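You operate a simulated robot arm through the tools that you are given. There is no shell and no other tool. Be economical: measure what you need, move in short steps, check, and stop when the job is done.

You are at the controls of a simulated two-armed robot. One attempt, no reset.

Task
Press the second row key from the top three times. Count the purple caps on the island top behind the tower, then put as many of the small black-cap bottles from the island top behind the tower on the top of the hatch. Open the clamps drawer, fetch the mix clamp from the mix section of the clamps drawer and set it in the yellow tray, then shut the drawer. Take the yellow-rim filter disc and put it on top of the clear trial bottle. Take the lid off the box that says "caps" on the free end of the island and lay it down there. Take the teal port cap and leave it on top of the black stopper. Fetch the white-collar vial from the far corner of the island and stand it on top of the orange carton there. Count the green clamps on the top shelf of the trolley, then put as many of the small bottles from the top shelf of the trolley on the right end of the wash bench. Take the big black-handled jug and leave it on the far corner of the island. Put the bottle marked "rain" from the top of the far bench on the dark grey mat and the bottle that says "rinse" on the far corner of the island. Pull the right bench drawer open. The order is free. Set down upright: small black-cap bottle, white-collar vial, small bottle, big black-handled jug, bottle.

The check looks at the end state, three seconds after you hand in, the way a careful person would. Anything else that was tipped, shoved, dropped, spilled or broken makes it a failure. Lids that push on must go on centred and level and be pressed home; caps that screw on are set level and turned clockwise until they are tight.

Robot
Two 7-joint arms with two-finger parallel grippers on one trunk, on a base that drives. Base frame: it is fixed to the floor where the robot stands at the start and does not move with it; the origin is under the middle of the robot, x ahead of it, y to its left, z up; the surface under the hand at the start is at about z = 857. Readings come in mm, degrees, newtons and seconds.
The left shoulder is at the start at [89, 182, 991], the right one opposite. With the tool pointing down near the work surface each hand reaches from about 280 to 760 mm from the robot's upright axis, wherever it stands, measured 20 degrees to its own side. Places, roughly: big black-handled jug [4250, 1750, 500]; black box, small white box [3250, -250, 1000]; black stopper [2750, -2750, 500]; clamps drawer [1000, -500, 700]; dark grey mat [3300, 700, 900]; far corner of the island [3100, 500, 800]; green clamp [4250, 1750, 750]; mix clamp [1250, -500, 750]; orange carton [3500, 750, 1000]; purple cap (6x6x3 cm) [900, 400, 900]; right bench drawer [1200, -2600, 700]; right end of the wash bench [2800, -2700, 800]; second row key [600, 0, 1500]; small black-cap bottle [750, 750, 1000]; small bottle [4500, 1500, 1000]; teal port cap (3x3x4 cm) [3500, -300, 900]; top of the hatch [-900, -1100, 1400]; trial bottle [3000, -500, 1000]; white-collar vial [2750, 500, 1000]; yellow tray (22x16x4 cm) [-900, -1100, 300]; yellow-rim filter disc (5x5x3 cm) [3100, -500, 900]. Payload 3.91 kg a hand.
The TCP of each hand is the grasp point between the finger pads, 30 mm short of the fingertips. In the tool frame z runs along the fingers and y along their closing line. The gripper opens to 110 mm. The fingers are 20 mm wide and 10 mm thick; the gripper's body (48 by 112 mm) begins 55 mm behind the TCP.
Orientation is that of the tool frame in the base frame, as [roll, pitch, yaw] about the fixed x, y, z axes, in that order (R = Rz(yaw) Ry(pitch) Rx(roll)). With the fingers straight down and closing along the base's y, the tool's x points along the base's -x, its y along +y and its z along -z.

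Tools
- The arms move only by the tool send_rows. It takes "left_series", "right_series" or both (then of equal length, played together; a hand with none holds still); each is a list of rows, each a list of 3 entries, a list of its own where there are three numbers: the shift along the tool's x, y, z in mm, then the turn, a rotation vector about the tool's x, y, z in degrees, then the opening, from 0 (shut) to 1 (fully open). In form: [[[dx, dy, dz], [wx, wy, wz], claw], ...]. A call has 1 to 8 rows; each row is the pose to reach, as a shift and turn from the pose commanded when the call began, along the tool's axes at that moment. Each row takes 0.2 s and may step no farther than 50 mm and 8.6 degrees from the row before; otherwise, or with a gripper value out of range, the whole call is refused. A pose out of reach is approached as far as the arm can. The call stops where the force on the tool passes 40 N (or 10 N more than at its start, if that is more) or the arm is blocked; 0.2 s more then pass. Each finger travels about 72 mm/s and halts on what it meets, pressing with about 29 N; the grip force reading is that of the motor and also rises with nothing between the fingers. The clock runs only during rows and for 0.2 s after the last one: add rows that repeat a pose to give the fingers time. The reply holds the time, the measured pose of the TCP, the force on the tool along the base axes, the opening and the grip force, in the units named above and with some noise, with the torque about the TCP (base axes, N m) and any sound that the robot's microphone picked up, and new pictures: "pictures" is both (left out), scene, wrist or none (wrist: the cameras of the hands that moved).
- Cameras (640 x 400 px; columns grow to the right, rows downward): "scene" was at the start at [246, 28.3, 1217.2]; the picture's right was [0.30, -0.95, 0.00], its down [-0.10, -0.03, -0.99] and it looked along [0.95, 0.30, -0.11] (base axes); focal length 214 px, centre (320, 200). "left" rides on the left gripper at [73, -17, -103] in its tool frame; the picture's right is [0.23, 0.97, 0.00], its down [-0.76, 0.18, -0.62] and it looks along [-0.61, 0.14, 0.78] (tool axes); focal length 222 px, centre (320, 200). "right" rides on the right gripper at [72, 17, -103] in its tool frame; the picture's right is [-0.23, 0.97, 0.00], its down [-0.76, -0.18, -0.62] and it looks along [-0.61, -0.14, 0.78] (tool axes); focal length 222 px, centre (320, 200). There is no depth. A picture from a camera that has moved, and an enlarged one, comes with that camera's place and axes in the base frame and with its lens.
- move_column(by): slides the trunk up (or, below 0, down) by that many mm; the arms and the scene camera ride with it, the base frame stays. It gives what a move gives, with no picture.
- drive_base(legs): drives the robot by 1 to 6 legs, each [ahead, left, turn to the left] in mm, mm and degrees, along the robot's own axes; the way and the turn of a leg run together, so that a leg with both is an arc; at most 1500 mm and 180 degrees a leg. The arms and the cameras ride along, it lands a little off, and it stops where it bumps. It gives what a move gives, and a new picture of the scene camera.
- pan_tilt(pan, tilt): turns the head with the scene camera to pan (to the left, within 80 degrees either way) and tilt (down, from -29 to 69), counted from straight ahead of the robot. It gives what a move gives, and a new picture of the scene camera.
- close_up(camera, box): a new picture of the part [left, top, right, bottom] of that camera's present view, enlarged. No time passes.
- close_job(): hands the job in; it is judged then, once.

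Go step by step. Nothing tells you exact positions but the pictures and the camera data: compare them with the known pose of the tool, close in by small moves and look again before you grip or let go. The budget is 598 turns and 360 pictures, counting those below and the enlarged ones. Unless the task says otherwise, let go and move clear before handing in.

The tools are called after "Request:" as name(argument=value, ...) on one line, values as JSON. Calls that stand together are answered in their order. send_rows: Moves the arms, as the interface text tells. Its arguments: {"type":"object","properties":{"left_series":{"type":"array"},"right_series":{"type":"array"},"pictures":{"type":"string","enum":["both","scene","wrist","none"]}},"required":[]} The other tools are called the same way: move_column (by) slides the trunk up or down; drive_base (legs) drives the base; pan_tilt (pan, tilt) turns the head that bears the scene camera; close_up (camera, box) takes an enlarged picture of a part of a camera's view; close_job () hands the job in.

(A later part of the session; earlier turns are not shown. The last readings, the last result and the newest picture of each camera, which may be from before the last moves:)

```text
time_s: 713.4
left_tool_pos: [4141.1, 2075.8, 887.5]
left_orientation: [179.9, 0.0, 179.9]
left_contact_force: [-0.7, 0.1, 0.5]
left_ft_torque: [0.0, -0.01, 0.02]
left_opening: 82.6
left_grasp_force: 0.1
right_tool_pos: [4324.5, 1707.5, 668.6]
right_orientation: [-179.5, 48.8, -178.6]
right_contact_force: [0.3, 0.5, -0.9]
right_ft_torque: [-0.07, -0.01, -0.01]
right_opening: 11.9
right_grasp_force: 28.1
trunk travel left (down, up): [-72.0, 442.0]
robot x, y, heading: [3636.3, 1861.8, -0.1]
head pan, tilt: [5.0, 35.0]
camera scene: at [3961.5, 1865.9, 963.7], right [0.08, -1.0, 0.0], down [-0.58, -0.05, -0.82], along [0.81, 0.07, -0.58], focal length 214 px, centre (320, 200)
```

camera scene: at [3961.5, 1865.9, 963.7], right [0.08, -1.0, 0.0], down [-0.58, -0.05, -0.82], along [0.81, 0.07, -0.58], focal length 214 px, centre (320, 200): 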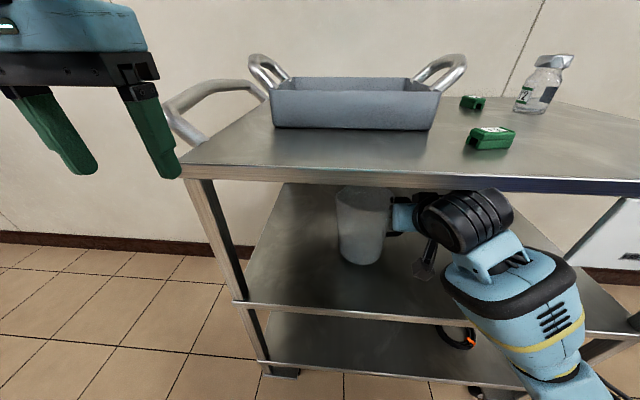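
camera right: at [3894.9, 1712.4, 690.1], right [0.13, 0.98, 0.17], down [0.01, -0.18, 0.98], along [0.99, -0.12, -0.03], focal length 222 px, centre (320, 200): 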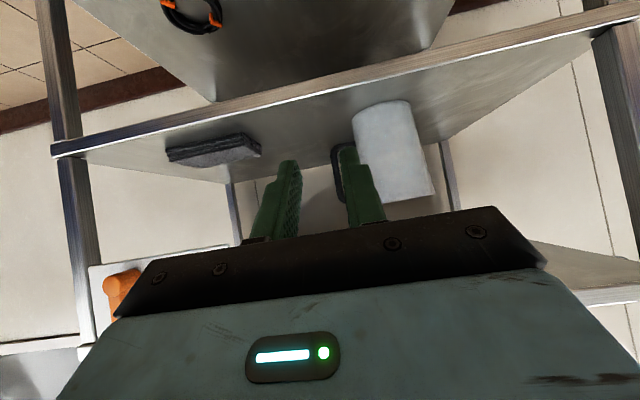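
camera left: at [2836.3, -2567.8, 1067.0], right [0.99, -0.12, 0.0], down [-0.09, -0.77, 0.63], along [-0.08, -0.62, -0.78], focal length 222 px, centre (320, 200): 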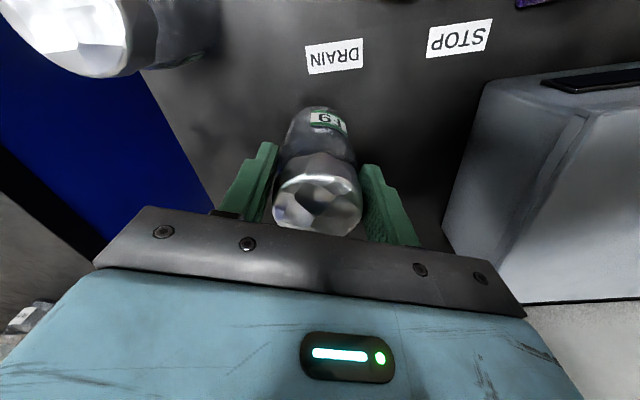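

The jug lifts cleanly. Pull it out by backing.

Request:
drive_base(legs=[[-350, 0, 0]])

```text
time_s: 715.7
left_tool_pos: [3784.0, 2080.4, 889.5]
left_orientation: [179.9, 0.3, -180.0]
left_contact_force: [-0.1, 0.1, 0.0]
left_ft_torque: [0.0, -0.01, -0.05]
left_opening: 82.4
left_grasp_force: 0.0
right_tool_pos: [3971.1, 1711.2, 680.9]
right_orientation: [179.9, 50.1, -178.6]
right_contact_force: [0.1, 0.3, -1.6]
right_ft_torque: [-0.08, 0.0, 0.01]
right_opening: 11.9
right_grasp_force: 28.5
trunk travel left (down, up): [-72.0, 442.0]
robot x, y, heading: [3288.2, 1862.1, -0.2]
head pan, tilt: [5.0, 35.0]
camera scene: at [3604.9, 1868.6, 965.9], right [0.09, -1.0, 0.0], down [-0.57, -0.05, -0.82], along [0.82, 0.07, -0.57], focal length 214 px, centre (320, 200)
```

scene: 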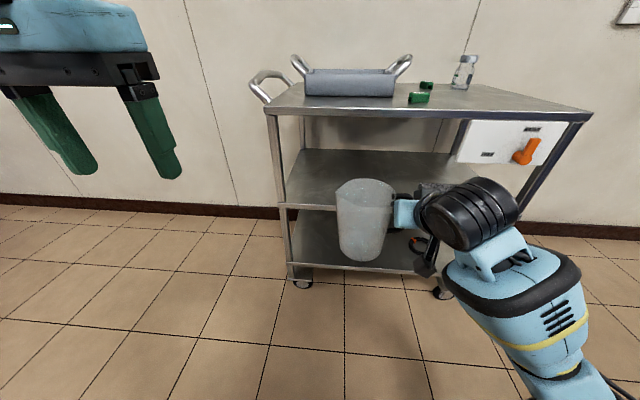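

Jug is out and upright. Retract a bit, raise, and turn toward the island's far side.

Request:
send_rows(right_series=[[[13, 0, -16], [0, 0, 0], 0], [[26, 0, -31], [0, 0, 0], 0], [[39, 0, -46], [0, 0, 0], 0], [[51, 0, -61], [0, 0, 0], 0]], pictures="none")

Request:
move_column(by=230)

Request:
drive_base(legs=[[0, 0, -90], [250, 0, 0]])

Request:
close_up(camera="scene", box=[100, 80, 540, 340])

```text
time_s: 716.7
left_tool_pos: [3784.2, 2081.0, 891.5]
left_orientation: [-179.9, 0.3, 180.0]
left_contact_force: [-0.7, 0.1, 0.1]
left_ft_torque: [0.01, -0.02, 0.0]
left_opening: 82.2
left_grasp_force: 0.0
right_tool_pos: [3890.0, 1708.2, 680.6]
right_orientation: [180.0, 50.0, -178.6]
right_contact_force: [0.1, -0.1, -2.1]
right_ft_torque: [-0.08, 0.03, 0.02]
right_opening: 12.1
right_grasp_force: 29.1
trunk travel left (down, up): [-72.0, 442.0]
robot x, y, heading: [3288.8, 1860.4, 0.1]
head pan, tilt: [5.0, 35.0]
```

```text
time_s: 719.1
left_tool_pos: [3782.9, 2080.8, 1120.7]
left_orientation: [180.0, 0.3, 180.0]
left_contact_force: [0.7, -0.5, 0.2]
left_ft_torque: [0.0, 0.0, 0.0]
left_opening: 82.4
left_grasp_force: 0.0
right_tool_pos: [3892.3, 1707.7, 911.5]
right_orientation: [180.0, 50.1, -178.6]
right_contact_force: [0.8, -0.1, -0.9]
right_ft_torque: [-0.08, 0.03, -0.01]
right_opening: 11.8
right_grasp_force: 29.0
trunk travel left (down, up): [-302.0, 212.0]
robot x, y, heading: [3289.2, 1859.8, 0.0]
head pan, tilt: [5.0, 35.0]
```

```text
time_s: 724.8
left_tool_pos: [3485.6, 1108.7, 1120.0]
left_orientation: [179.9, 0.3, 88.2]
left_contact_force: [0.5, 0.1, -0.1]
left_ft_torque: [-0.01, -0.03, 0.02]
left_opening: 82.5
left_grasp_force: 0.1
right_tool_pos: [3112.0, 1012.2, 912.4]
right_orientation: [180.0, 50.1, 89.5]
right_contact_force: [-0.5, -0.4, -1.0]
right_ft_torque: [0.01, 0.08, 0.01]
right_opening: 12.2
right_grasp_force: 28.9
trunk travel left (down, up): [-302.0, 212.0]
robot x, y, heading: [3283.0, 1612.8, -91.8]
head pan, tilt: [5.0, 35.0]
camera scene: at [3281.1, 1378.0, 1223.3], right [-1.0, -0.06, 0.0], down [-0.03, 0.57, -0.82], along [0.05, -0.82, -0.57], focal length 214 px, centre (320, 200)
```

scene: 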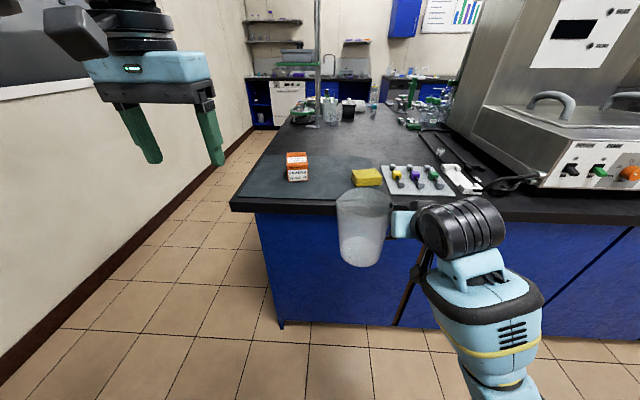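

```text
1.45 times, centred on (320, 210) of scene
camera zoom: at [3281.1, 1378.0, 1223.3], right [-1.0, -0.06, 0.0], down [-0.03, 0.57, -0.82], along [0.05, -0.82, -0.57], focal length 312 px, centre (320, 186)
```

zoom: 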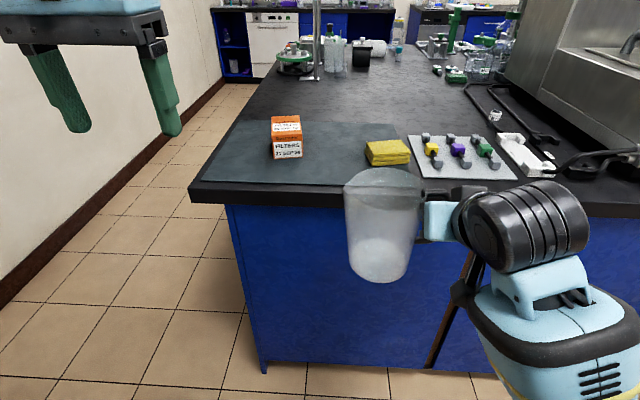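

The far corner: mat with orange carton and sponge near the edge; free counter beyond it. I'll put the jug at ≈[3380,400], approaching from the island's free end. Raise the jug, then drive round.

Request:
send_rows(right_series=[[[-23, 0, -19], [0, 0, 0], 0], [[-46, 0, -38], [0, 0, 0], 0], [[-69, 0, -58], [0, 0, 0], 0], [[-92, 0, -77], [0, 0, 0], 0], [[-115, 0, -96], [0, 0, 0], 0], [[-123, 0, -102], [0, 0, 0], 0]], pictures="none")

Request:
drive_base(legs=[[0, 0, -88], [0, 385, 0], [-610, 0, 0], [-80, 400, 0], [0, 490, 0]])

```text
time_s: 726.2
left_tool_pos: [3486.5, 1109.6, 1120.8]
left_orientation: [180.0, 0.3, 88.1]
left_contact_force: [-0.3, -0.1, -0.1]
left_ft_torque: [0.04, -0.02, -0.02]
left_opening: 82.4
left_grasp_force: 0.1
right_tool_pos: [3099.5, 1009.7, 1066.1]
right_orientation: [-178.1, 49.7, 89.6]
right_contact_force: [-0.1, 0.0, -1.8]
right_ft_torque: [0.0, 0.09, -0.01]
right_opening: 12.2
right_grasp_force: 28.6
trunk travel left (down, up): [-302.0, 212.0]
robot x, y, heading: [3281.9, 1610.4, -91.7]
head pan, tilt: [5.0, 35.0]
```

```text
time_s: 736.6
left_tool_pos: [3379.2, 1004.5, 1119.9]
left_orientation: [-179.9, 0.3, 2.2]
left_contact_force: [-1.0, -1.5, 0.3]
left_ft_torque: [-0.01, 0.03, 0.03]
left_opening: 82.5
left_grasp_force: 0.1
right_tool_pos: [3251.3, 1386.4, 1069.8]
right_orientation: [-178.3, 50.2, 3.2]
right_contact_force: [-0.5, 0.4, 0.2]
right_ft_torque: [0.05, -0.04, 0.01]
right_opening: 12.2
right_grasp_force: 28.8
trunk travel left (down, up): [-302.0, 212.0]
robot x, y, heading: [3863.7, 1243.3, -177.6]
head pan, tilt: [5.0, 35.0]
stopped in leg 3: the robot was blocked; the commanded pose is now the measured one
camera scene: at [3632.0, 1226.0, 1223.3], right [-0.13, 0.99, 0.0], down [0.57, 0.07, -0.82], along [-0.81, -0.1, -0.57], focal length 214 px, centre (320, 200)
```

scene: 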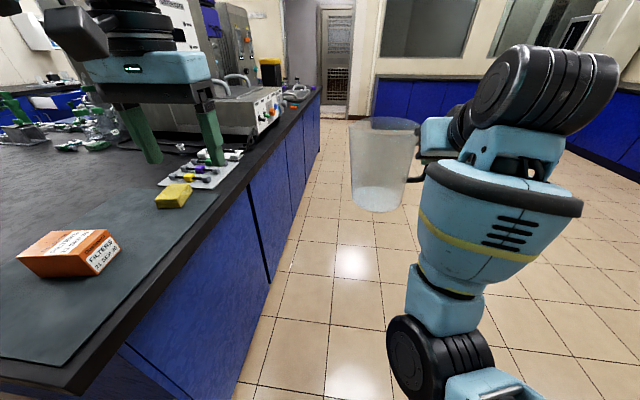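

Blocked near the trolley again; slide diagonally between trolley and island corner.

Request:
drive_base(legs=[[-88, 250, 0], [-25, 300, 0], [0, 355, -2.4]])

```text
time_s: 745.1
left_tool_pos: [3515.4, 161.7, 1121.1]
left_orientation: [-179.6, 0.2, -1.2]
left_contact_force: [-0.9, 19.9, 0.0]
left_ft_torque: [-1.01, -0.02, 0.2]
left_opening: 72.6
left_grasp_force: 0.1
right_tool_pos: [3402.0, 540.2, 1069.4]
right_orientation: [-178.4, 50.2, 0.4]
right_contact_force: [-0.5, 0.3, -0.9]
right_ft_torque: [0.05, -0.02, 0.04]
right_opening: 12.0
right_grasp_force: 29.2
trunk travel left (down, up): [-302.0, 212.0]
robot x, y, heading: [4007.6, 366.7, 179.5]
head pan, tilt: [5.0, 35.0]
stopped in leg 3: the force on the tool passed its limit at 54 N (the readings are from after the stop); the commanded pose is now the measured one
camera scene: at [3775.3, 362.7, 1223.5], right [-0.08, 1.0, 0.0], down [0.57, 0.04, -0.82], along [-0.82, -0.07, -0.57], focal length 214 px, centre (320, 200)
```

scene: 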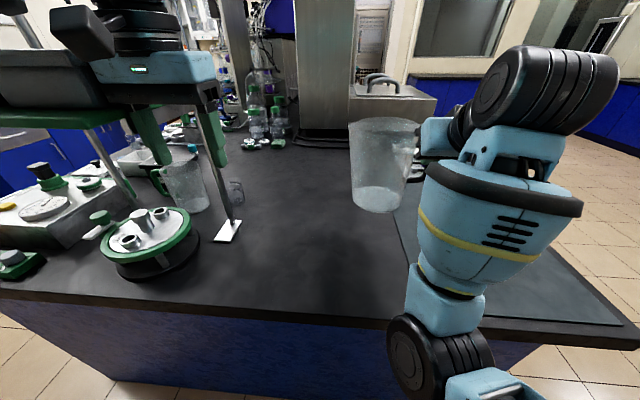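

The left hand touched a stand rod. Move back right at once and tuck the left hand in.

Request:
drive_base(legs=[[0, -70, 0]])

Request:
send_rows(left_series=[[[25, -10, 0], [0, 0, 0], 0.3], [[50, -20, 0], [0, 0, 0], 0.3], [[75, -30, 0], [0, 0, 0], 0.3], [[100, -40, 0], [0, 0, 0], 0.3], [[120, -50, 0], [0, 0, 0], 0.3]], pictures="none")

```text
time_s: 746.4
left_tool_pos: [3514.7, 225.9, 1119.8]
left_orientation: [-179.5, 0.1, -1.0]
left_contact_force: [-0.2, 1.2, -0.4]
left_ft_torque: [0.02, 0.0, -0.03]
left_opening: 82.4
left_grasp_force: 0.0
right_tool_pos: [3402.7, 607.5, 1069.5]
right_orientation: [-178.2, 50.1, 0.5]
right_contact_force: [0.0, 0.7, -1.5]
right_ft_torque: [0.08, -0.02, 0.0]
right_opening: 11.9
right_grasp_force: 29.3
trunk travel left (down, up): [-302.0, 212.0]
robot x, y, heading: [4013.8, 436.2, 179.7]
head pan, tilt: [5.0, 35.0]
camera scene: at [3775.6, 429.5, 1223.4], right [-0.08, 1.0, 0.0], down [0.57, 0.05, -0.82], along [-0.82, -0.07, -0.57], focal length 214 px, centre (320, 200)
```

scene: 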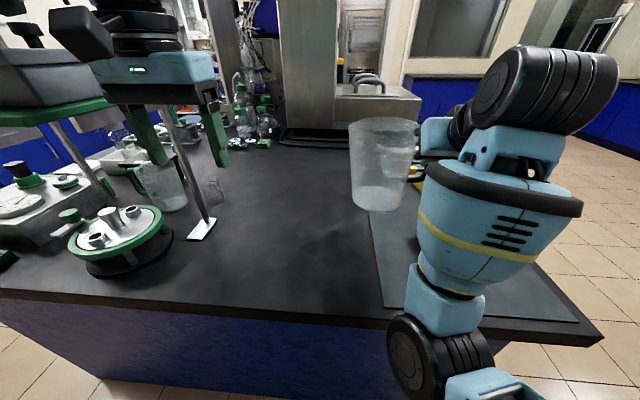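

```text
time_s: 747.6
left_tool_pos: [3638.6, 274.4, 1119.0]
left_orientation: [-179.6, 0.0, -1.0]
left_contact_force: [0.1, 0.7, -1.1]
left_ft_torque: [0.02, 0.0, -0.02]
left_opening: 33.1
left_grasp_force: 0.0
right_tool_pos: [3404.9, 606.6, 1068.9]
right_orientation: [-178.3, 50.1, 0.5]
right_contact_force: [0.2, 0.6, 0.1]
right_ft_torque: [0.07, -0.03, 0.01]
right_opening: 12.3
right_grasp_force: 29.0
trunk travel left (down, up): [-302.0, 212.0]
robot x, y, heading: [4008.2, 434.1, 179.7]
head pan, tilt: [5.0, 35.0]
```

Jug currently hangs over the mat edge; shift 95 mm left so it lands on bare counter.

Request:
drive_base(legs=[[0, 95, 0]])

Request:
send_rows(right_series=[[[12, 0, 10], [0, 0, 0], 0], [[24, 0, 20], [0, 0, 0], 0], [[36, 0, 30], [0, 0, 0], 0], [[44, 0, 37], [0, 0, 0], 0]], pictures="none")

Request:
close_up(camera="scene", box=[260, 100, 500, 260])

```text
time_s: 749.1
left_tool_pos: [3637.2, 176.7, 1119.0]
left_orientation: [-179.6, 0.1, -0.9]
left_contact_force: [-0.2, -0.8, -0.4]
left_ft_torque: [0.02, 0.01, -0.02]
left_opening: 33.0
left_grasp_force: 0.1
right_tool_pos: [3402.4, 510.7, 1069.0]
right_orientation: [-178.1, 50.2, 0.7]
right_contact_force: [0.5, -0.7, -0.8]
right_ft_torque: [0.09, -0.04, -0.01]
right_opening: 12.0
right_grasp_force: 28.7
trunk travel left (down, up): [-302.0, 212.0]
robot x, y, heading: [4006.9, 340.5, 179.8]
head pan, tilt: [5.0, 35.0]
camera scene: at [3775.1, 333.5, 1223.4], right [-0.08, 1.0, 0.0], down [0.57, 0.05, -0.82], along [-0.82, -0.07, -0.57], focal length 214 px, centre (320, 200)
```

scene: 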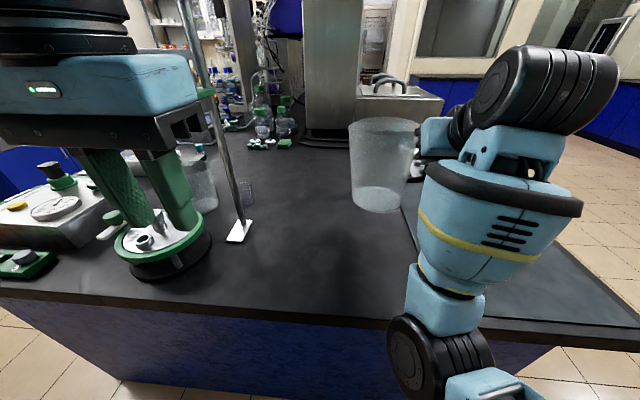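

```text
time_s: 750.1
left_tool_pos: [3637.8, 178.1, 1118.8]
left_orientation: [-179.6, 0.2, -0.9]
left_contact_force: [0.0, -0.1, -0.7]
left_ft_torque: [-0.01, 0.02, -0.01]
left_opening: 32.8
left_grasp_force: 0.1
right_tool_pos: [3401.5, 511.6, 1010.3]
right_orientation: [-178.2, 50.2, 0.7]
right_contact_force: [0.0, 0.3, -1.7]
right_ft_torque: [0.11, -0.04, 0.01]
right_opening: 11.9
right_grasp_force: 29.0
trunk travel left (down, up): [-302.0, 212.0]
robot x, y, heading: [4007.4, 338.9, 180.0]
head pan, tilt: [5.0, 35.0]
```

```text
2.50 times, centred on (380, 180) of scene
camera zoom: at [3775.0, 333.9, 1223.4], right [-0.08, 1.0, 0.0], down [0.57, 0.05, -0.82], along [-0.82, -0.07, -0.57], focal length 536 px, centre (170, 250)
```

zoom: 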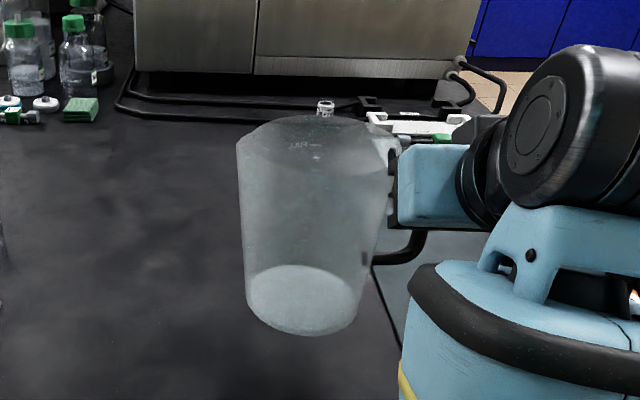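

Jug base is ~20 mm above the counter at ≈[3400,430]. Lower to contact. (I also spot the white-collar vial near [2870,520].)

Request:
send_rows(right_series=[[[6, 0, 5], [0, 0, 0], 0], [[11, 0, 9], [0, 0, 0], 0], [[14, 0, 11.5], [0, 0, 0], 0], [[17, 0, 14], [0, 0, 0], 0]], pictures="none")

Request:
send_rows(right_series=[[[2.5, 0, 2], [0, 0, 0], 0], [[5, 0, 4], [0, 0, 0], 0], [[7.5, 0, 6], [0, 0, 0], 0]], pictures="none")

```text
time_s: 751.1
left_tool_pos: [3638.0, 178.7, 1119.4]
left_orientation: [-179.6, 0.1, -0.9]
left_contact_force: [-1.1, 0.3, 0.0]
left_ft_torque: [0.02, -0.01, 0.0]
left_opening: 33.1
left_grasp_force: 0.1
right_tool_pos: [3400.4, 511.8, 989.0]
right_orientation: [-178.3, 50.2, 0.7]
right_contact_force: [0.5, -0.5, -1.4]
right_ft_torque: [0.1, -0.01, 0.03]
right_opening: 11.9
right_grasp_force: 28.8
trunk travel left (down, up): [-302.0, 212.0]
robot x, y, heading: [4006.2, 341.9, 179.8]
head pan, tilt: [5.0, 35.0]
```

```text
time_s: 751.9
left_tool_pos: [3637.8, 179.4, 1119.5]
left_orientation: [-179.6, 0.1, -0.8]
left_contact_force: [-0.9, 0.3, 0.9]
left_ft_torque: [0.01, -0.02, 0.01]
left_opening: 33.0
left_grasp_force: 0.1
right_tool_pos: [3401.8, 512.9, 980.8]
right_orientation: [-178.2, 50.2, 0.8]
right_contact_force: [0.0, -0.2, -0.3]
right_ft_torque: [0.09, -0.02, 0.0]
right_opening: 12.1
right_grasp_force: 29.5
trunk travel left (down, up): [-302.0, 212.0]
robot x, y, heading: [4007.3, 341.3, 180.0]
head pan, tilt: [5.0, 35.0]
```

Request:
send_rows(right_series=[[[2.5, 0, 2], [0, 0, 0], 0], [[5, 0, 4], [0, 0, 0], 0], [[7.5, 0, 6], [0, 0, 0], 0], [[10, 0, 8], [0, 0, 0], 0]], pictures="none")

Request:
send_rows(right_series=[[[2.5, 0, 2], [0, 0, 0], 0], [[5, 0, 4], [0, 0, 0], 0], [[7.5, 0, 6], [0, 0, 0], 0]], pictures="none")

```text
time_s: 752.9
left_tool_pos: [3638.7, 177.8, 1119.2]
left_orientation: [-179.5, 0.1, -0.9]
left_contact_force: [0.1, 0.6, -1.1]
left_ft_torque: [0.01, 0.0, 0.01]
left_opening: 33.0
left_grasp_force: 0.0
right_tool_pos: [3401.6, 513.9, 966.7]
right_orientation: [-178.3, 50.2, 0.6]
right_contact_force: [0.0, 0.4, -1.2]
right_ft_torque: [0.08, -0.04, 0.01]
right_opening: 11.8
right_grasp_force: 29.7
trunk travel left (down, up): [-302.0, 212.0]
robot x, y, heading: [4008.5, 340.4, 179.9]
head pan, tilt: [5.0, 35.0]
```

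```text
time_s: 753.7
left_tool_pos: [3637.4, 177.5, 1118.9]
left_orientation: [-179.6, 0.2, -1.0]
left_contact_force: [0.0, -0.1, 0.6]
left_ft_torque: [0.0, -0.02, 0.03]
left_opening: 33.2
left_grasp_force: 0.0
right_tool_pos: [3401.7, 512.6, 956.2]
right_orientation: [-178.2, 50.2, 0.7]
right_contact_force: [-0.2, 0.4, -1.4]
right_ft_torque: [0.12, -0.04, 0.03]
right_opening: 11.7
right_grasp_force: 28.8
trunk travel left (down, up): [-302.0, 212.0]
robot x, y, heading: [4009.4, 341.1, 180.0]
head pan, tilt: [5.0, 35.0]
```

Request:
close_up(camera="scene", box=[280, 120, 480, 260])

```text
2.86 times, centred on (380, 190) of scene
camera zoom: at [3775.0, 333.9, 1223.4], right [-0.08, 1.0, 0.0], down [0.57, 0.05, -0.82], along [-0.82, -0.07, -0.57], focal length 613 px, centre (149, 229)
```

zoom: 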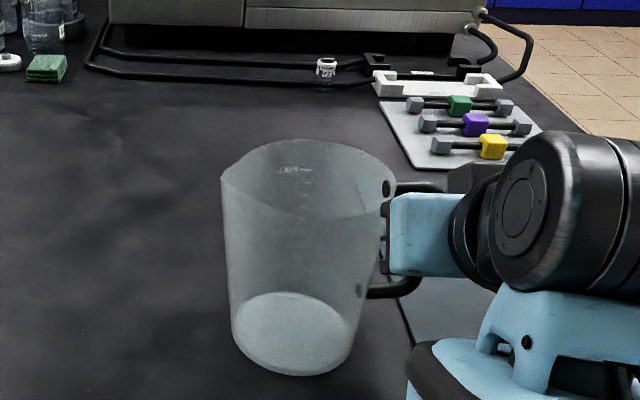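

Base should be nearly touching; continue gently.

Request:
send_rows(right_series=[[[1.5, 0, 1.3], [0, 0, 0], 0], [[3, 0, 2.6], [0, 0, 0], 0], [[4.5, 0, 3.9], [0, 0, 0], 0], [[6, 0, 5.2], [0, 0, 0], 0]], pictures="none")

Request:
send_rows(right_series=[[[1.5, 0, 1.3], [0, 0, 0], 0], [[3, 0, 2.6], [0, 0, 0], 0], [[4.5, 0, 3.9], [0, 0, 0], 0], [[6, 0, 5.2], [0, 0, 0], 0]], pictures="none")

```text
time_s: 754.7
left_tool_pos: [3639.3, 179.7, 1119.3]
left_orientation: [-179.7, 0.3, -0.9]
left_contact_force: [0.7, -0.4, -0.1]
left_ft_torque: [0.03, 0.02, 0.01]
left_opening: 32.8
left_grasp_force: 0.0
right_tool_pos: [3402.5, 513.0, 953.8]
right_orientation: [-178.3, 50.8, 0.4]
right_contact_force: [-2.4, 6.1, 21.8]
right_ft_torque: [-0.77, -0.4, 0.08]
right_opening: 12.5
right_grasp_force: 28.8
trunk travel left (down, up): [-302.0, 212.0]
robot x, y, heading: [4009.4, 340.1, 179.8]
head pan, tilt: [5.0, 35.0]
```

```text
time_s: 755.7
left_tool_pos: [3638.3, 178.7, 1119.8]
left_orientation: [-179.7, 0.2, -0.9]
left_contact_force: [-0.2, 0.1, 0.0]
left_ft_torque: [0.01, 0.03, 0.02]
left_opening: 33.0
left_grasp_force: 0.0
right_tool_pos: [3404.5, 512.3, 943.9]
right_orientation: [-178.4, 50.5, 0.6]
right_contact_force: [2.3, 7.1, 22.7]
right_ft_torque: [-0.53, 0.29, -0.03]
right_opening: 13.4
right_grasp_force: 29.6
trunk travel left (down, up): [-302.0, 212.0]
robot x, y, heading: [4011.5, 339.2, 179.7]
head pan, tilt: [5.0, 35.0]
```

Jug stands. Relieve, open, and withdraw along the fingers.

Request:
send_rows(right_series=[[[-5, 0, -4], [0, 0, 0], 0.1], [[-5, 0, -4], [0, 0, 0], 0.28], [[-5, 0, -4], [0, 0, 0], 0.28], [[-5, 0, -25], [0, 0, 0], 0.28], [[-5, 0, -55], [0, 0, 0], 0.28], [[-5, 0, -95], [0, 0, 0], 0.28]], pictures="scene")

```text
time_s: 757.1
left_tool_pos: [3637.9, 178.6, 1119.4]
left_orientation: [-179.5, 0.1, -1.0]
left_contact_force: [0.3, -0.2, 0.4]
left_ft_torque: [0.0, -0.01, 0.02]
left_opening: 33.3
left_grasp_force: 0.0
right_tool_pos: [3458.7, 523.9, 994.0]
right_orientation: [-175.2, 50.1, 1.7]
right_contact_force: [-0.5, 0.3, -0.2]
right_ft_torque: [-0.01, -0.02, -0.01]
right_opening: 31.0
right_grasp_force: 0.0
right hand out of reach, approached as far as the arm can: row 6
trunk travel left (down, up): [-302.0, 212.0]
robot x, y, heading: [4008.3, 342.9, 179.7]
head pan, tilt: [5.0, 35.0]
camera scene: at [3775.2, 334.1, 1223.4], right [-0.08, 1.0, 0.0], down [0.57, 0.05, -0.82], along [-0.82, -0.07, -0.57], focal length 214 px, centre (320, 200)
```

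scene: 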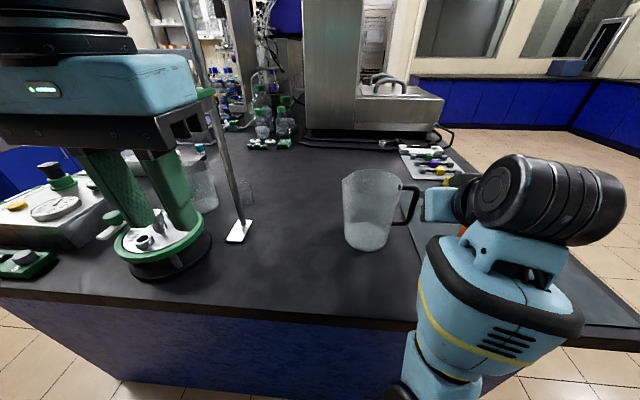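

Jug stands upright. Now drive to the far side for the white-collar vial (~[2815,515]).

Request:
drive_base(legs=[[0, -640, 0], [178, -237, 0], [865, -480, 0], [0, 0, 90], [320, 0, 0]])

Request:
close_up(camera="scene", box=[180, 60, 540, 280])

```text
time_s: 775.7
left_tool_pos: [3139.2, 1016.9, 1118.8]
left_orientation: [-179.6, 0.2, 88.9]
left_contact_force: [-0.5, 0.0, 0.0]
left_ft_torque: [-0.01, 0.01, -0.05]
left_opening: 33.1
left_grasp_force: 0.1
right_tool_pos: [2792.1, 837.5, 997.5]
right_orientation: [-175.4, 50.3, 91.1]
right_contact_force: [-0.3, -0.6, -0.5]
right_ft_torque: [-0.02, 0.02, -0.01]
right_opening: 30.8
right_grasp_force: 0.0
trunk travel left (down, up): [-302.0, 212.0]
robot x, y, heading: [2976.2, 1390.3, -90.4]
head pan, tilt: [5.0, 35.0]
camera scene: at [2983.4, 1155.9, 1223.3], right [-1.0, -0.08, 0.0], down [-0.05, 0.57, -0.82], along [0.07, -0.82, -0.57], focal length 214 px, centre (320, 200)
```

scene: 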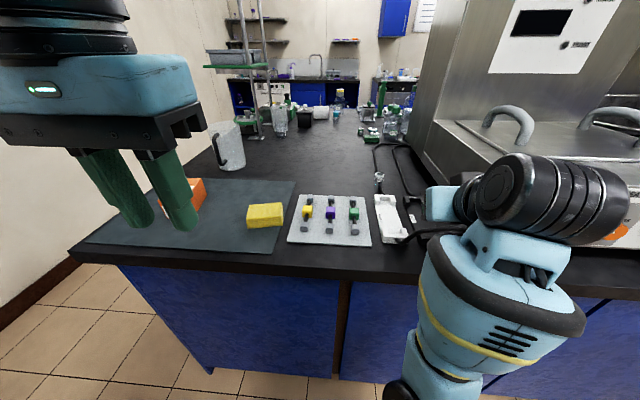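

```text
1.78 times, centred on (360, 170) of scene
camera zoom: at [2983.4, 1155.9, 1223.3], right [-1.0, -0.08, 0.0], down [-0.05, 0.57, -0.82], along [0.07, -0.82, -0.57], focal length 381 px, centre (249, 253)
```

zoom: 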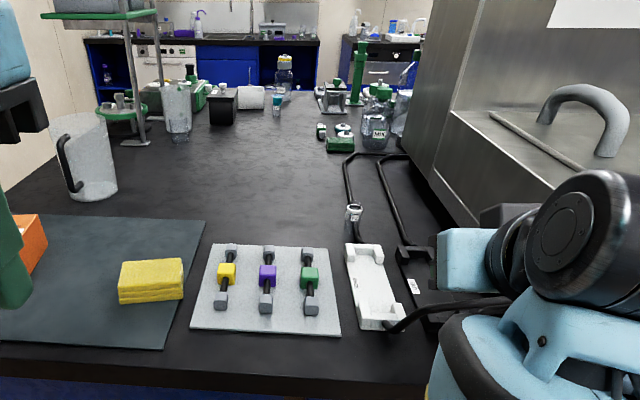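

Vial at ≈[2843,574] beside a tube loop. Move the base in and bring the right hand (tilt 40°) above it.

Request:
drive_base(legs=[[150, 51, 0.4]])

Request:
send_rows(right_series=[[[-8, 0, 12], [-1.5, 3, 0], 0.5], [[-17, 0, 25], [-3, 6, 0], 0.5], [[-25, 0, 37], [-4.5, 9, 0], 0.5], [[-33, 0, 50], [-4.6, 10, 0], 0.5]], pictures="wrist")

```text
time_s: 777.3
left_tool_pos: [3191.7, 866.1, 1119.9]
left_orientation: [-179.5, 0.4, 89.3]
left_contact_force: [-0.4, -0.4, -0.4]
left_ft_torque: [0.04, 0.01, 0.0]
left_opening: 33.4
left_grasp_force: 0.0
right_tool_pos: [2844.6, 685.4, 995.8]
right_orientation: [-175.0, 50.4, 91.5]
right_contact_force: [0.0, -0.4, 1.0]
right_ft_torque: [0.0, -0.01, -0.02]
right_opening: 30.9
right_grasp_force: 0.0
trunk travel left (down, up): [-302.0, 212.0]
robot x, y, heading: [3028.4, 1236.5, -90.1]
head pan, tilt: [5.0, 35.0]
stopped in leg 1: the robot was blocked; the commanded pose is now the measured one
camera scene: at [3035.6, 1004.4, 1224.1], right [-1.0, -0.09, 0.0], down [-0.05, 0.57, -0.82], along [0.07, -0.82, -0.57], focal length 214 px, centre (320, 200)
```

scene: 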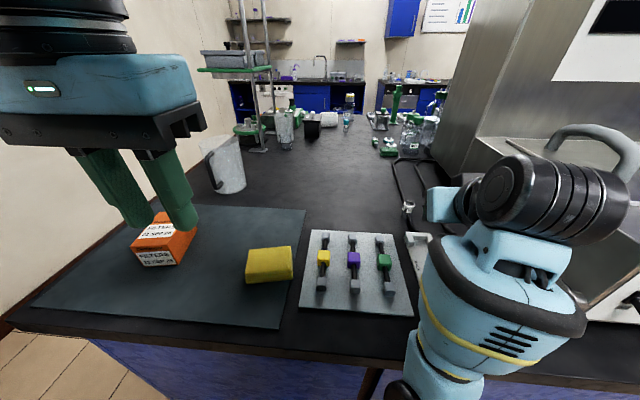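

```text
time_s: 778.5
left_tool_pos: [3194.4, 883.6, 1126.1]
left_orientation: [-179.5, 1.1, 89.0]
left_contact_force: [-0.7, -0.1, -0.2]
left_ft_torque: [0.0, 0.0, -0.05]
left_opening: 32.9
left_grasp_force: 0.0
right_tool_pos: [2832.8, 647.0, 948.6]
right_orientation: [-178.8, 35.8, 90.7]
right_contact_force: [0.3, -0.2, -0.5]
right_ft_torque: [-0.02, 0.03, 0.0]
right_opening: 55.3
right_grasp_force: 0.0
right hand out of reach, approached as far as the arm can: row 3
trunk travel left (down, up): [-302.0, 212.0]
robot x, y, heading: [3029.0, 1239.1, -90.2]
head pan, tilt: [5.0, 35.0]
stopped in row 4 (right hand): the arm was blocked; the commanded pose is now the measured one
camera right: at [2849.1, 765.4, 991.0], right [0.98, -0.18, 0.12], down [-0.16, -0.25, 0.95], along [-0.15, -0.95, -0.28], focal length 222 px, centre (320, 200)
```

right: 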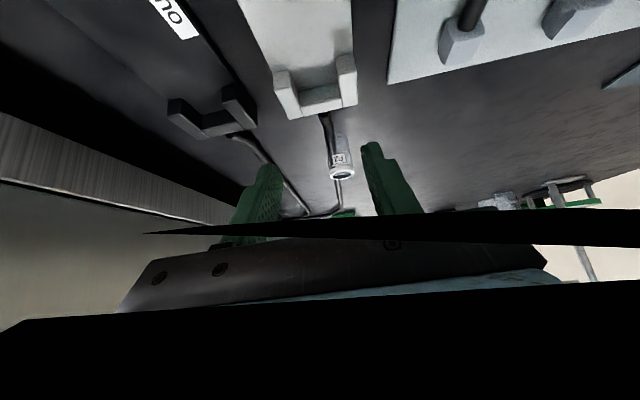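

The right arm is obstructed here (machine on that side). Retract and raise it; I'll use the left hand with a rotated heading instead.

Request:
send_rows(right_series=[[[5, 0, -30], [0, 0, 0], 0.5], [[12, 0, -60], [0, 0, 0], 0.5], [[20, 0, -90], [0, 0, 0], 0.5], [[34, 0, -123], [0, 0, 0], 0.5]], pictures="none")

Request:
drive_base(legs=[[-350, 0, 0]])

Request:
send_rows(right_series=[[[0, 0, -10], [0, 6, 0], 0.5], [[0, 0, -20], [0, 12, 0], 0.5], [[0, 0, -30], [0, 18, 0], 0.5], [[0, 0, -40], [0, 24, 0], 0.5], [[0, 0, -50], [0, 30, 0], 0.5], [[0, 0, -60], [-1, 35.8, 0], 0.5]], pictures="none")

```text
time_s: 779.5
left_tool_pos: [3194.1, 882.9, 1125.0]
left_orientation: [-179.5, 1.2, 89.2]
left_contact_force: [1.3, -0.5, 0.4]
left_ft_torque: [0.02, 0.02, -0.02]
left_opening: 33.0
left_grasp_force: 0.1
right_tool_pos: [2819.9, 649.0, 945.6]
right_orientation: [-177.4, 35.3, 90.5]
right_contact_force: [0.4, 0.3, -1.2]
right_ft_torque: [-0.01, 0.0, -0.02]
right_opening: 55.4
right_grasp_force: 0.0
right hand out of reach, approached as far as the arm can: row 1, 2, 3, 4
trunk travel left (down, up): [-302.0, 212.0]
robot x, y, heading: [3026.0, 1237.7, -90.1]
head pan, tilt: [5.0, 35.0]
```

```text
time_s: 781.8
left_tool_pos: [3190.2, 1210.2, 1120.6]
left_orientation: [-179.6, 0.1, 89.1]
left_contact_force: [0.2, 0.9, 0.1]
left_ft_torque: [0.0, -0.02, 0.03]
left_opening: 33.1
left_grasp_force: 0.0
right_tool_pos: [2815.6, 979.9, 943.1]
right_orientation: [-177.6, 35.0, 89.9]
right_contact_force: [-0.1, 0.4, 0.0]
right_ft_torque: [0.03, 0.0, -0.02]
right_opening: 55.2
right_grasp_force: 0.1
trunk travel left (down, up): [-302.0, 212.0]
robot x, y, heading: [3028.7, 1580.7, -90.3]
head pan, tilt: [5.0, 35.0]
camera scene: at [3034.8, 1348.9, 1223.5], right [-1.0, -0.08, 0.0], down [-0.05, 0.57, -0.82], along [0.07, -0.82, -0.57], focal length 214 px, centre (320, 200)
```

scene: 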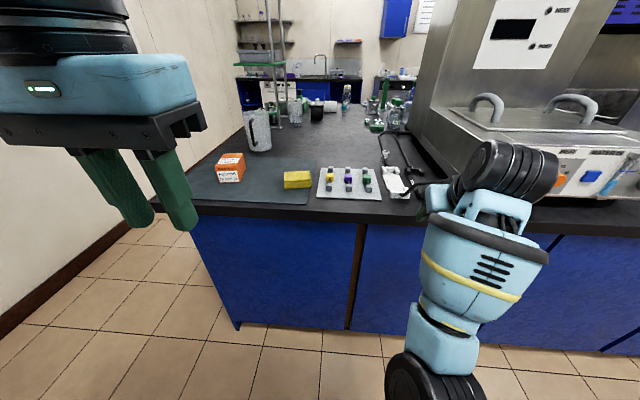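

```text
time_s: 783.4
left_tool_pos: [3190.1, 1208.8, 1119.1]
left_orientation: [-179.6, 0.1, 89.0]
left_contact_force: [-0.4, 0.4, -0.3]
left_ft_torque: [-0.01, 0.01, 0.0]
left_opening: 32.8
left_grasp_force: 0.0
right_tool_pos: [2737.9, 925.0, 989.6]
right_orientation: [-178.5, -1.2, 84.9]
right_contact_force: [-0.7, 0.8, -0.3]
right_ft_torque: [-0.01, 0.01, -0.01]
right_opening: 55.2
right_grasp_force: 0.1
right hand out of reach, approached as far as the arm can: row 1, 2, 3, 4, 5, 6
trunk travel left (down, up): [-302.0, 212.0]
robot x, y, heading: [3028.1, 1580.2, -90.3]
head pan, tilt: [5.0, 35.0]
stopped in row 6 (right hand): the arm was blocked; the commanded pose is now the measured one
```

Recover the right arm (sweep left, then retract).

Request:
send_rows(right_series=[[[-10, 36, 15], [0, 0, 0], 0.5], [[-20, 72, 30], [0, 0, 0], 0.5], [[-25, 108, 45], [0, 0, 0], 0.5], [[-30, 144, 60], [0, 0, 0], 0.5], [[-30, 180, 75], [0, 0, 0], 0.5], [[-30, 216, 90], [0, 0, 2], 0.5], [[-30, 252, 100], [0, 0, 4], 0.5], [[-30, 285, 110], [0, 0, 6], 0.5]], pictures="none")

Request:
send_rows(right_series=[[[20, 0, -5], [0, 0, 0], 0.5], [[40, 0, -10], [0, 0, 0], 0.5], [[60, 0, -15], [0, 0, 0], 0.5], [[80, 0, -20], [0, 0, 0], 0.5], [[100, -10, -30], [0, 0, 0], 0.5], [[120, -20, -40], [0, 0, 0], 0.5], [[140, -30, -50], [0, 0, 0], 0.5], [[160, -40, -60], [0, 0, 0], 0.5]], pictures="none")

```text
time_s: 785.4
left_tool_pos: [3190.8, 1210.4, 1120.5]
left_orientation: [-179.7, 0.2, 89.0]
left_contact_force: [-0.1, -0.4, 0.1]
left_ft_torque: [-0.02, -0.01, 0.05]
left_opening: 32.8
left_grasp_force: 0.0
right_tool_pos: [2954.3, 886.2, 888.1]
right_orientation: [-179.2, 0.0, 77.2]
right_contact_force: [-0.2, -0.1, -0.5]
right_ft_torque: [-0.01, -0.02, -0.01]
right_opening: 54.8
right_grasp_force: 0.1
right hand out of reach, approached as far as the arm can: row 6, 7, 8
trunk travel left (down, up): [-302.0, 212.0]
robot x, y, heading: [3027.8, 1580.5, -90.3]
head pan, tilt: [5.0, 35.0]
stopped in row 8 (right hand): the arm was blocked; the commanded pose is now the measured one
```

```text
time_s: 787.4
left_tool_pos: [3190.9, 1209.2, 1119.8]
left_orientation: [-179.6, 0.2, 89.0]
left_contact_force: [0.9, -1.1, 0.7]
left_ft_torque: [-0.01, 0.01, -0.01]
left_opening: 33.1
left_grasp_force: 0.0
right_tool_pos: [2959.3, 907.4, 921.3]
right_orientation: [-178.2, -0.9, 73.7]
right_contact_force: [-0.4, 0.1, 0.1]
right_ft_torque: [0.0, -0.03, 0.02]
right_opening: 54.9
right_grasp_force: 0.0
right hand out of reach, approached as far as the arm can: row 2, 3, 4, 5, 6, 7, 8
trunk travel left (down, up): [-302.0, 212.0]
robot x, y, heading: [3027.8, 1582.0, -90.4]
head pan, tilt: [5.0, 35.0]
stopped in row 8 (right hand): the arm was blocked; the commanded pose is now the measured one
```

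Request:
send_rows(right_series=[[[-10, 25, 10], [0, 0, 0], 0.5], [[-15, 50, 20], [0, 0, 0], 0.5], [[-15, 75, 25], [0, 0, 2], 0.5], [[-15, 100, 25], [0, 0, 4], 0.5], [[-10, 125, 25], [0, 0, 6], 0.5], [[0, 150, 25], [0, 0, 8], 0.5]], pictures="none")

Request:
send_rows(right_series=[[[20, 0, -5], [0, 0, 0], 0.5], [[40, 0, -10], [0, 0, 0], 0.5], [[60, 0, -15], [0, 0, 0], 0.5], [[80, 0, -20], [0, 0, 0], 0.5], [[100, -10, -30], [0, 0, 0], 0.5], [[120, -20, -40], [0, 0, 0], 0.5], [[140, -30, -50], [0, 0, 0], 0.5], [[160, -40, -60], [0, 0, 0], 0.5]], pictures="none")

```text
time_s: 789.0
left_tool_pos: [3189.9, 1209.9, 1119.5]
left_orientation: [-179.6, 0.3, 89.0]
left_contact_force: [0.4, 0.7, 0.4]
left_ft_torque: [-0.01, -0.03, -0.01]
left_opening: 32.9
left_grasp_force: 0.1
right_tool_pos: [3018.1, 923.4, 888.9]
right_orientation: [-178.1, -0.4, 62.7]
right_contact_force: [0.2, 0.7, -0.7]
right_ft_torque: [-0.04, -0.02, 0.0]
right_opening: 55.0
right_grasp_force: 0.1
right hand out of reach, approached as far as the arm can: row 1, 2, 3, 4, 5, 6
trunk travel left (down, up): [-302.0, 212.0]
robot x, y, heading: [3029.9, 1579.1, -90.3]
head pan, tilt: [5.0, 35.0]
stopped in row 6 (right hand): the arm was blocked; the commanded pose is now the measured one
```

```text
time_s: 790.8
left_tool_pos: [3191.4, 1209.8, 1119.6]
left_orientation: [-179.6, 0.1, 89.0]
left_contact_force: [-0.7, 0.6, 0.2]
left_ft_torque: [0.0, -0.01, -0.01]
left_opening: 33.2
left_grasp_force: 0.1
right_tool_pos: [3062.1, 1083.8, 952.5]
right_orientation: [-178.1, -0.4, 63.0]
right_contact_force: [-0.3, 0.6, 0.3]
right_ft_torque: [0.02, -0.02, -0.01]
right_opening: 55.0
right_grasp_force: 0.1
trunk travel left (down, up): [-302.0, 212.0]
robot x, y, heading: [3031.1, 1583.1, -90.3]
head pan, tilt: [5.0, 35.0]
```

Recovered. Tuck the right hand up and right.

Request:
send_rows(right_series=[[[-3, -27, -25], [0, 0, -4], 0.5], [[-6, -54, -50], [0, 0, -8], 0.5], [[-9, -81, -75], [0, 0, -12], 0.5], [[-12, -108, -100], [0, 0, -16], 0.5], [[-15, -135, -125], [0, 0, -20], 0.5], [[-17, -162, -150], [-1, 0, -24], 0.5], [[-19, -192, -170], [-1.9, 0, -27], 0.5]], pictures="none")

```text
time_s: 792.4
left_tool_pos: [3190.2, 1209.5, 1118.5]
left_orientation: [-179.7, 0.1, 89.0]
left_contact_force: [-0.9, -0.3, -0.2]
left_ft_torque: [-0.02, -0.04, 0.02]
left_opening: 33.0
left_grasp_force: 0.1
right_tool_pos: [2886.1, 1151.8, 1125.5]
right_orientation: [179.6, -0.7, 90.1]
right_contact_force: [-0.3, 0.6, 0.8]
right_ft_torque: [0.01, -0.01, -0.02]
right_opening: 54.8
right_grasp_force: 0.1
trunk travel left (down, up): [-302.0, 212.0]
robot x, y, heading: [3029.4, 1584.5, -90.4]
head pan, tilt: [5.0, 35.0]
```

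Rotate to −110° and approach so the left hand can reach the vial.

Request:
drive_base(legs=[[0, 0, -19.6], [345, -4, 0]])

Request:
send_rows(left_series=[[[-35, 3, 10], [0, 0, 0], 0.5], [[-70, 6, 20], [0, 0, 0], 0.5], [[-105, 9, 30], [0, 0, 0], 0.5], [[-140, 12, 40], [0, 0, 0], 0.5], [[-170, 14, 55], [0, 0, 0], 0.5], [[-200, 14, 75], [0, 0, 0], 0.5], [[-225, 14, 95], [0, 0, 0], 0.5], [[-235, 14, 105], [0, 0, 0], 0.5]], pictures="wrist")

```text
time_s: 795.7
left_tool_pos: [2930.3, 854.6, 1119.2]
left_orientation: [-179.6, 0.2, 68.9]
left_contact_force: [0.4, -0.2, 0.1]
left_ft_torque: [-0.03, -0.02, -0.02]
left_opening: 33.0
left_grasp_force: 0.0
right_tool_pos: [2624.4, 902.6, 1126.8]
right_orientation: [179.8, -0.7, 69.9]
right_contact_force: [0.1, -0.2, 0.1]
right_ft_torque: [0.01, 0.03, 0.0]
right_opening: 54.8
right_grasp_force: 0.0
trunk travel left (down, up): [-302.0, 212.0]
robot x, y, heading: [2907.0, 1260.5, -110.2]
head pan, tilt: [5.0, 35.0]
camera scene: at [2831.2, 1038.4, 1223.4], right [-0.96, 0.27, 0.0], down [0.15, 0.55, -0.82], along [-0.22, -0.79, -0.57], focal length 214 px, centre (320, 200)
```

scene: 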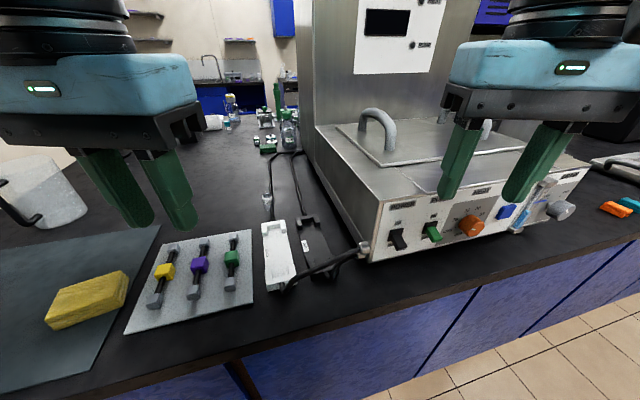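

```text
time_s: 797.5
left_tool_pos: [2891.3, 667.3, 1037.9]
left_orientation: [-179.6, 0.2, 68.9]
left_contact_force: [0.5, 0.3, 0.0]
left_ft_torque: [0.0, 0.02, 0.01]
left_opening: 55.1
left_grasp_force: 0.0
left hand out of reach, approached as far as the arm can: row 5, 6, 7, 8
right_tool_pos: [2626.7, 903.5, 1126.5]
right_orientation: [179.7, -0.8, 69.9]
right_contact_force: [0.5, -0.1, -0.7]
right_ft_torque: [-0.01, 0.01, 0.02]
right_opening: 55.1
right_grasp_force: 0.1
trunk travel left (down, up): [-302.0, 212.0]
robot x, y, heading: [2904.3, 1260.5, -110.1]
head pan, tilt: [5.0, 35.0]
camera left: at [2902.2, 742.0, 1140.9], right [0.99, -0.14, -0.01], down [-0.1, -0.77, 0.63], along [-0.09, -0.62, -0.78], focal length 222 px, centre (320, 200)
```

left: 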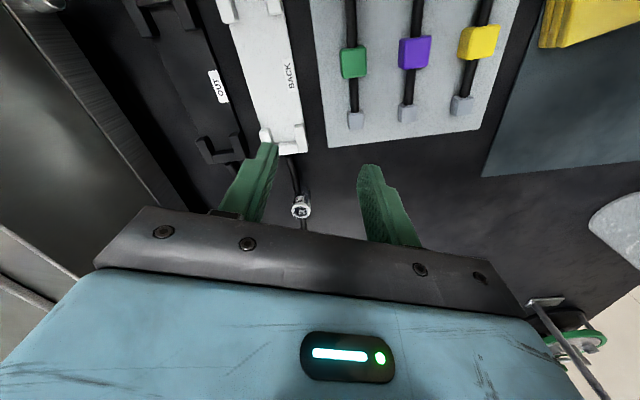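

The vial is at ≈[2847,567], top z≈920. Too far for a vertical hand; tilt the left hand 45° and approach.

Request:
send_rows(left_series=[[[-4, -1, 5], [0, -7.5, 0], 0.5], [[-8, -2, 10], [0, -15, 0], 0.5], [[-12, -3, 15], [0, -22.5, 0], 0.5], [[-16, -4, 20], [0, -30, 0], 0.5], [[-20, -5, 25], [0, -37.5, 0], 0.5], [[-24, -6, 30], [0, -45, 0], 0.5]], pictures="none")

Request:
close_up(camera="left", box=[220, 60, 420, 240])

```text
time_s: 798.9
left_tool_pos: [2876.6, 646.4, 1004.9]
left_orientation: [-179.3, 45.3, 69.3]
left_contact_force: [0.0, -0.4, -0.7]
left_ft_torque: [0.01, -0.02, 0.04]
left_opening: 54.9
left_grasp_force: 0.0
right_tool_pos: [2624.4, 903.1, 1126.2]
right_orientation: [179.7, -0.7, 69.9]
right_contact_force: [0.4, -1.2, 0.1]
right_ft_torque: [-0.03, 0.04, -0.02]
right_opening: 55.1
right_grasp_force: 0.1
trunk travel left (down, up): [-302.0, 212.0]
robot x, y, heading: [2906.1, 1258.0, -110.5]
head pan, tilt: [5.0, 35.0]
```

```text
2.22 times, centred on (320, 150) of left
camera zoom: at [2905.7, 768.9, 1026.3], right [0.96, -0.2, -0.17], down [0.14, -0.15, 0.98], along [-0.22, -0.97, -0.12], focal length 494 px, centre (320, 311)
```

zoom: 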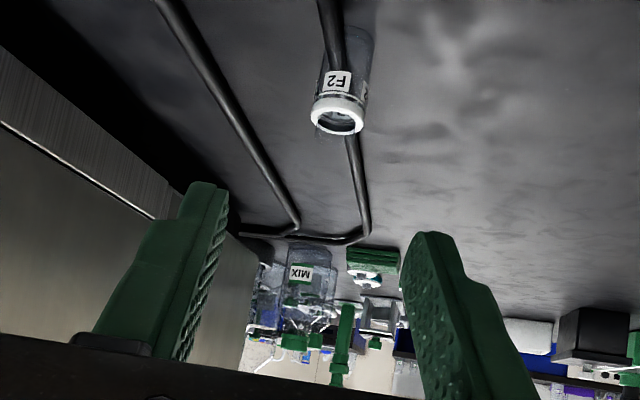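

Vial F2 has the white collar: top at [2846.5,541,899]. Approach along the finger axis.

Request:
send_rows(left_series=[[[1, 2, 32], [0, 0, 0], 0.5], [[2, 4, 64], [0, 0, 0], 0.5], [[3, 6, 96], [0, 0, 0], 0.5], [[4, 8, 126], [0, 0, 0], 0.5], [[5, 9, 140], [0, 0, 0], 0.5]], pictures="none")

Request:
close_up(camera="left", box=[220, 60, 420, 240])

```text
time_s: 800.1
left_tool_pos: [2851.0, 552.9, 903.7]
left_orientation: [-179.5, 45.1, 69.3]
left_contact_force: [-1.1, -0.4, 0.1]
left_ft_torque: [0.01, 0.0, -0.01]
left_opening: 55.2
left_grasp_force: 0.0
right_tool_pos: [2624.4, 903.3, 1126.3]
right_orientation: [179.7, -0.7, 70.0]
right_contact_force: [-0.1, 0.7, 0.0]
right_ft_torque: [-0.01, -0.01, 0.02]
right_opening: 54.9
right_grasp_force: 0.0
trunk travel left (down, up): [-302.0, 212.0]
robot x, y, heading: [2908.5, 1256.3, -110.3]
head pan, tilt: [5.0, 35.0]
```

```text
2.22 times, centred on (320, 150) of left
camera zoom: at [2880.6, 674.5, 923.6], right [0.97, -0.2, -0.17], down [0.14, -0.15, 0.98], along [-0.22, -0.97, -0.12], focal length 494 px, centre (320, 311)
```

zoom: 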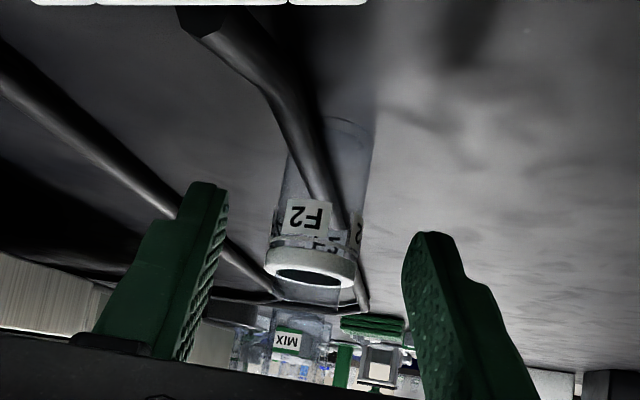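

Well centred. Advance slightly and grip.

Request:
send_rows(left_series=[[[-3, 0, 8], [0, 0, 0], 0.5], [[-4, 0, 13], [0, 0, 0], 0.5], [[-4, 0, 13], [0, 0, 0], 0.3], [[-4, 0, 13], [0, 0, 0], 0.15], [[-4, 0, 13], [0, 0, 0], 0.1], [[-4, 0, 13], [0, 0, 0], 0.1]], pictures="none")

Request:
send_rows(left_series=[[[-12, 0, -12], [0, 0, 0], 0.1], [[-28, 0, -28], [0, 0, 0], 0.1], [[-50, 0, -50], [0, 0, 0], 0.1], [[-75, 0, -75], [0, 0, 0], 0.1]], pictures="wrist")

```text
time_s: 801.5
left_tool_pos: [2845.4, 541.3, 897.2]
left_orientation: [-179.5, 45.1, 69.3]
left_contact_force: [-0.1, -0.1, 1.3]
left_ft_torque: [-0.03, -0.01, 0.01]
left_opening: 24.5
left_grasp_force: 29.0
right_tool_pos: [2624.3, 902.7, 1126.2]
right_orientation: [179.6, -0.7, 69.9]
right_contact_force: [0.3, -1.0, 1.0]
right_ft_torque: [-0.03, -0.01, -0.02]
right_opening: 54.7
right_grasp_force: 0.1
trunk travel left (down, up): [-302.0, 212.0]
robot x, y, heading: [2901.9, 1257.5, -110.5]
head pan, tilt: [5.0, 35.0]
```

```text
time_s: 802.5
left_tool_pos: [2844.6, 544.5, 1003.2]
left_orientation: [-179.4, 45.2, 69.2]
left_contact_force: [-0.5, 0.7, -0.6]
left_ft_torque: [-0.01, -0.01, -0.03]
left_opening: 24.5
left_grasp_force: 29.4
right_tool_pos: [2625.5, 902.8, 1125.5]
right_orientation: [179.7, -0.7, 69.9]
right_contact_force: [0.5, -0.2, 0.6]
right_ft_torque: [-0.03, 0.0, 0.03]
right_opening: 55.0
right_grasp_force: 0.0
trunk travel left (down, up): [-302.0, 212.0]
robot x, y, heading: [2905.1, 1259.2, -110.3]
head pan, tilt: [5.0, 35.0]
camera left: at [2874.0, 666.3, 1024.5], right [0.97, -0.2, -0.17], down [0.14, -0.15, 0.98], along [-0.22, -0.97, -0.12], focal length 222 px, centre (320, 200)
```

left: 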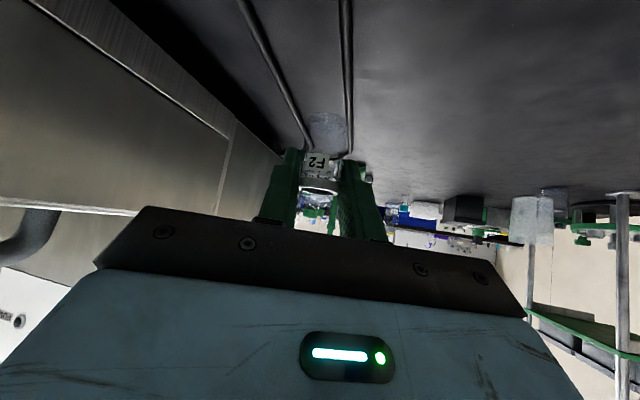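

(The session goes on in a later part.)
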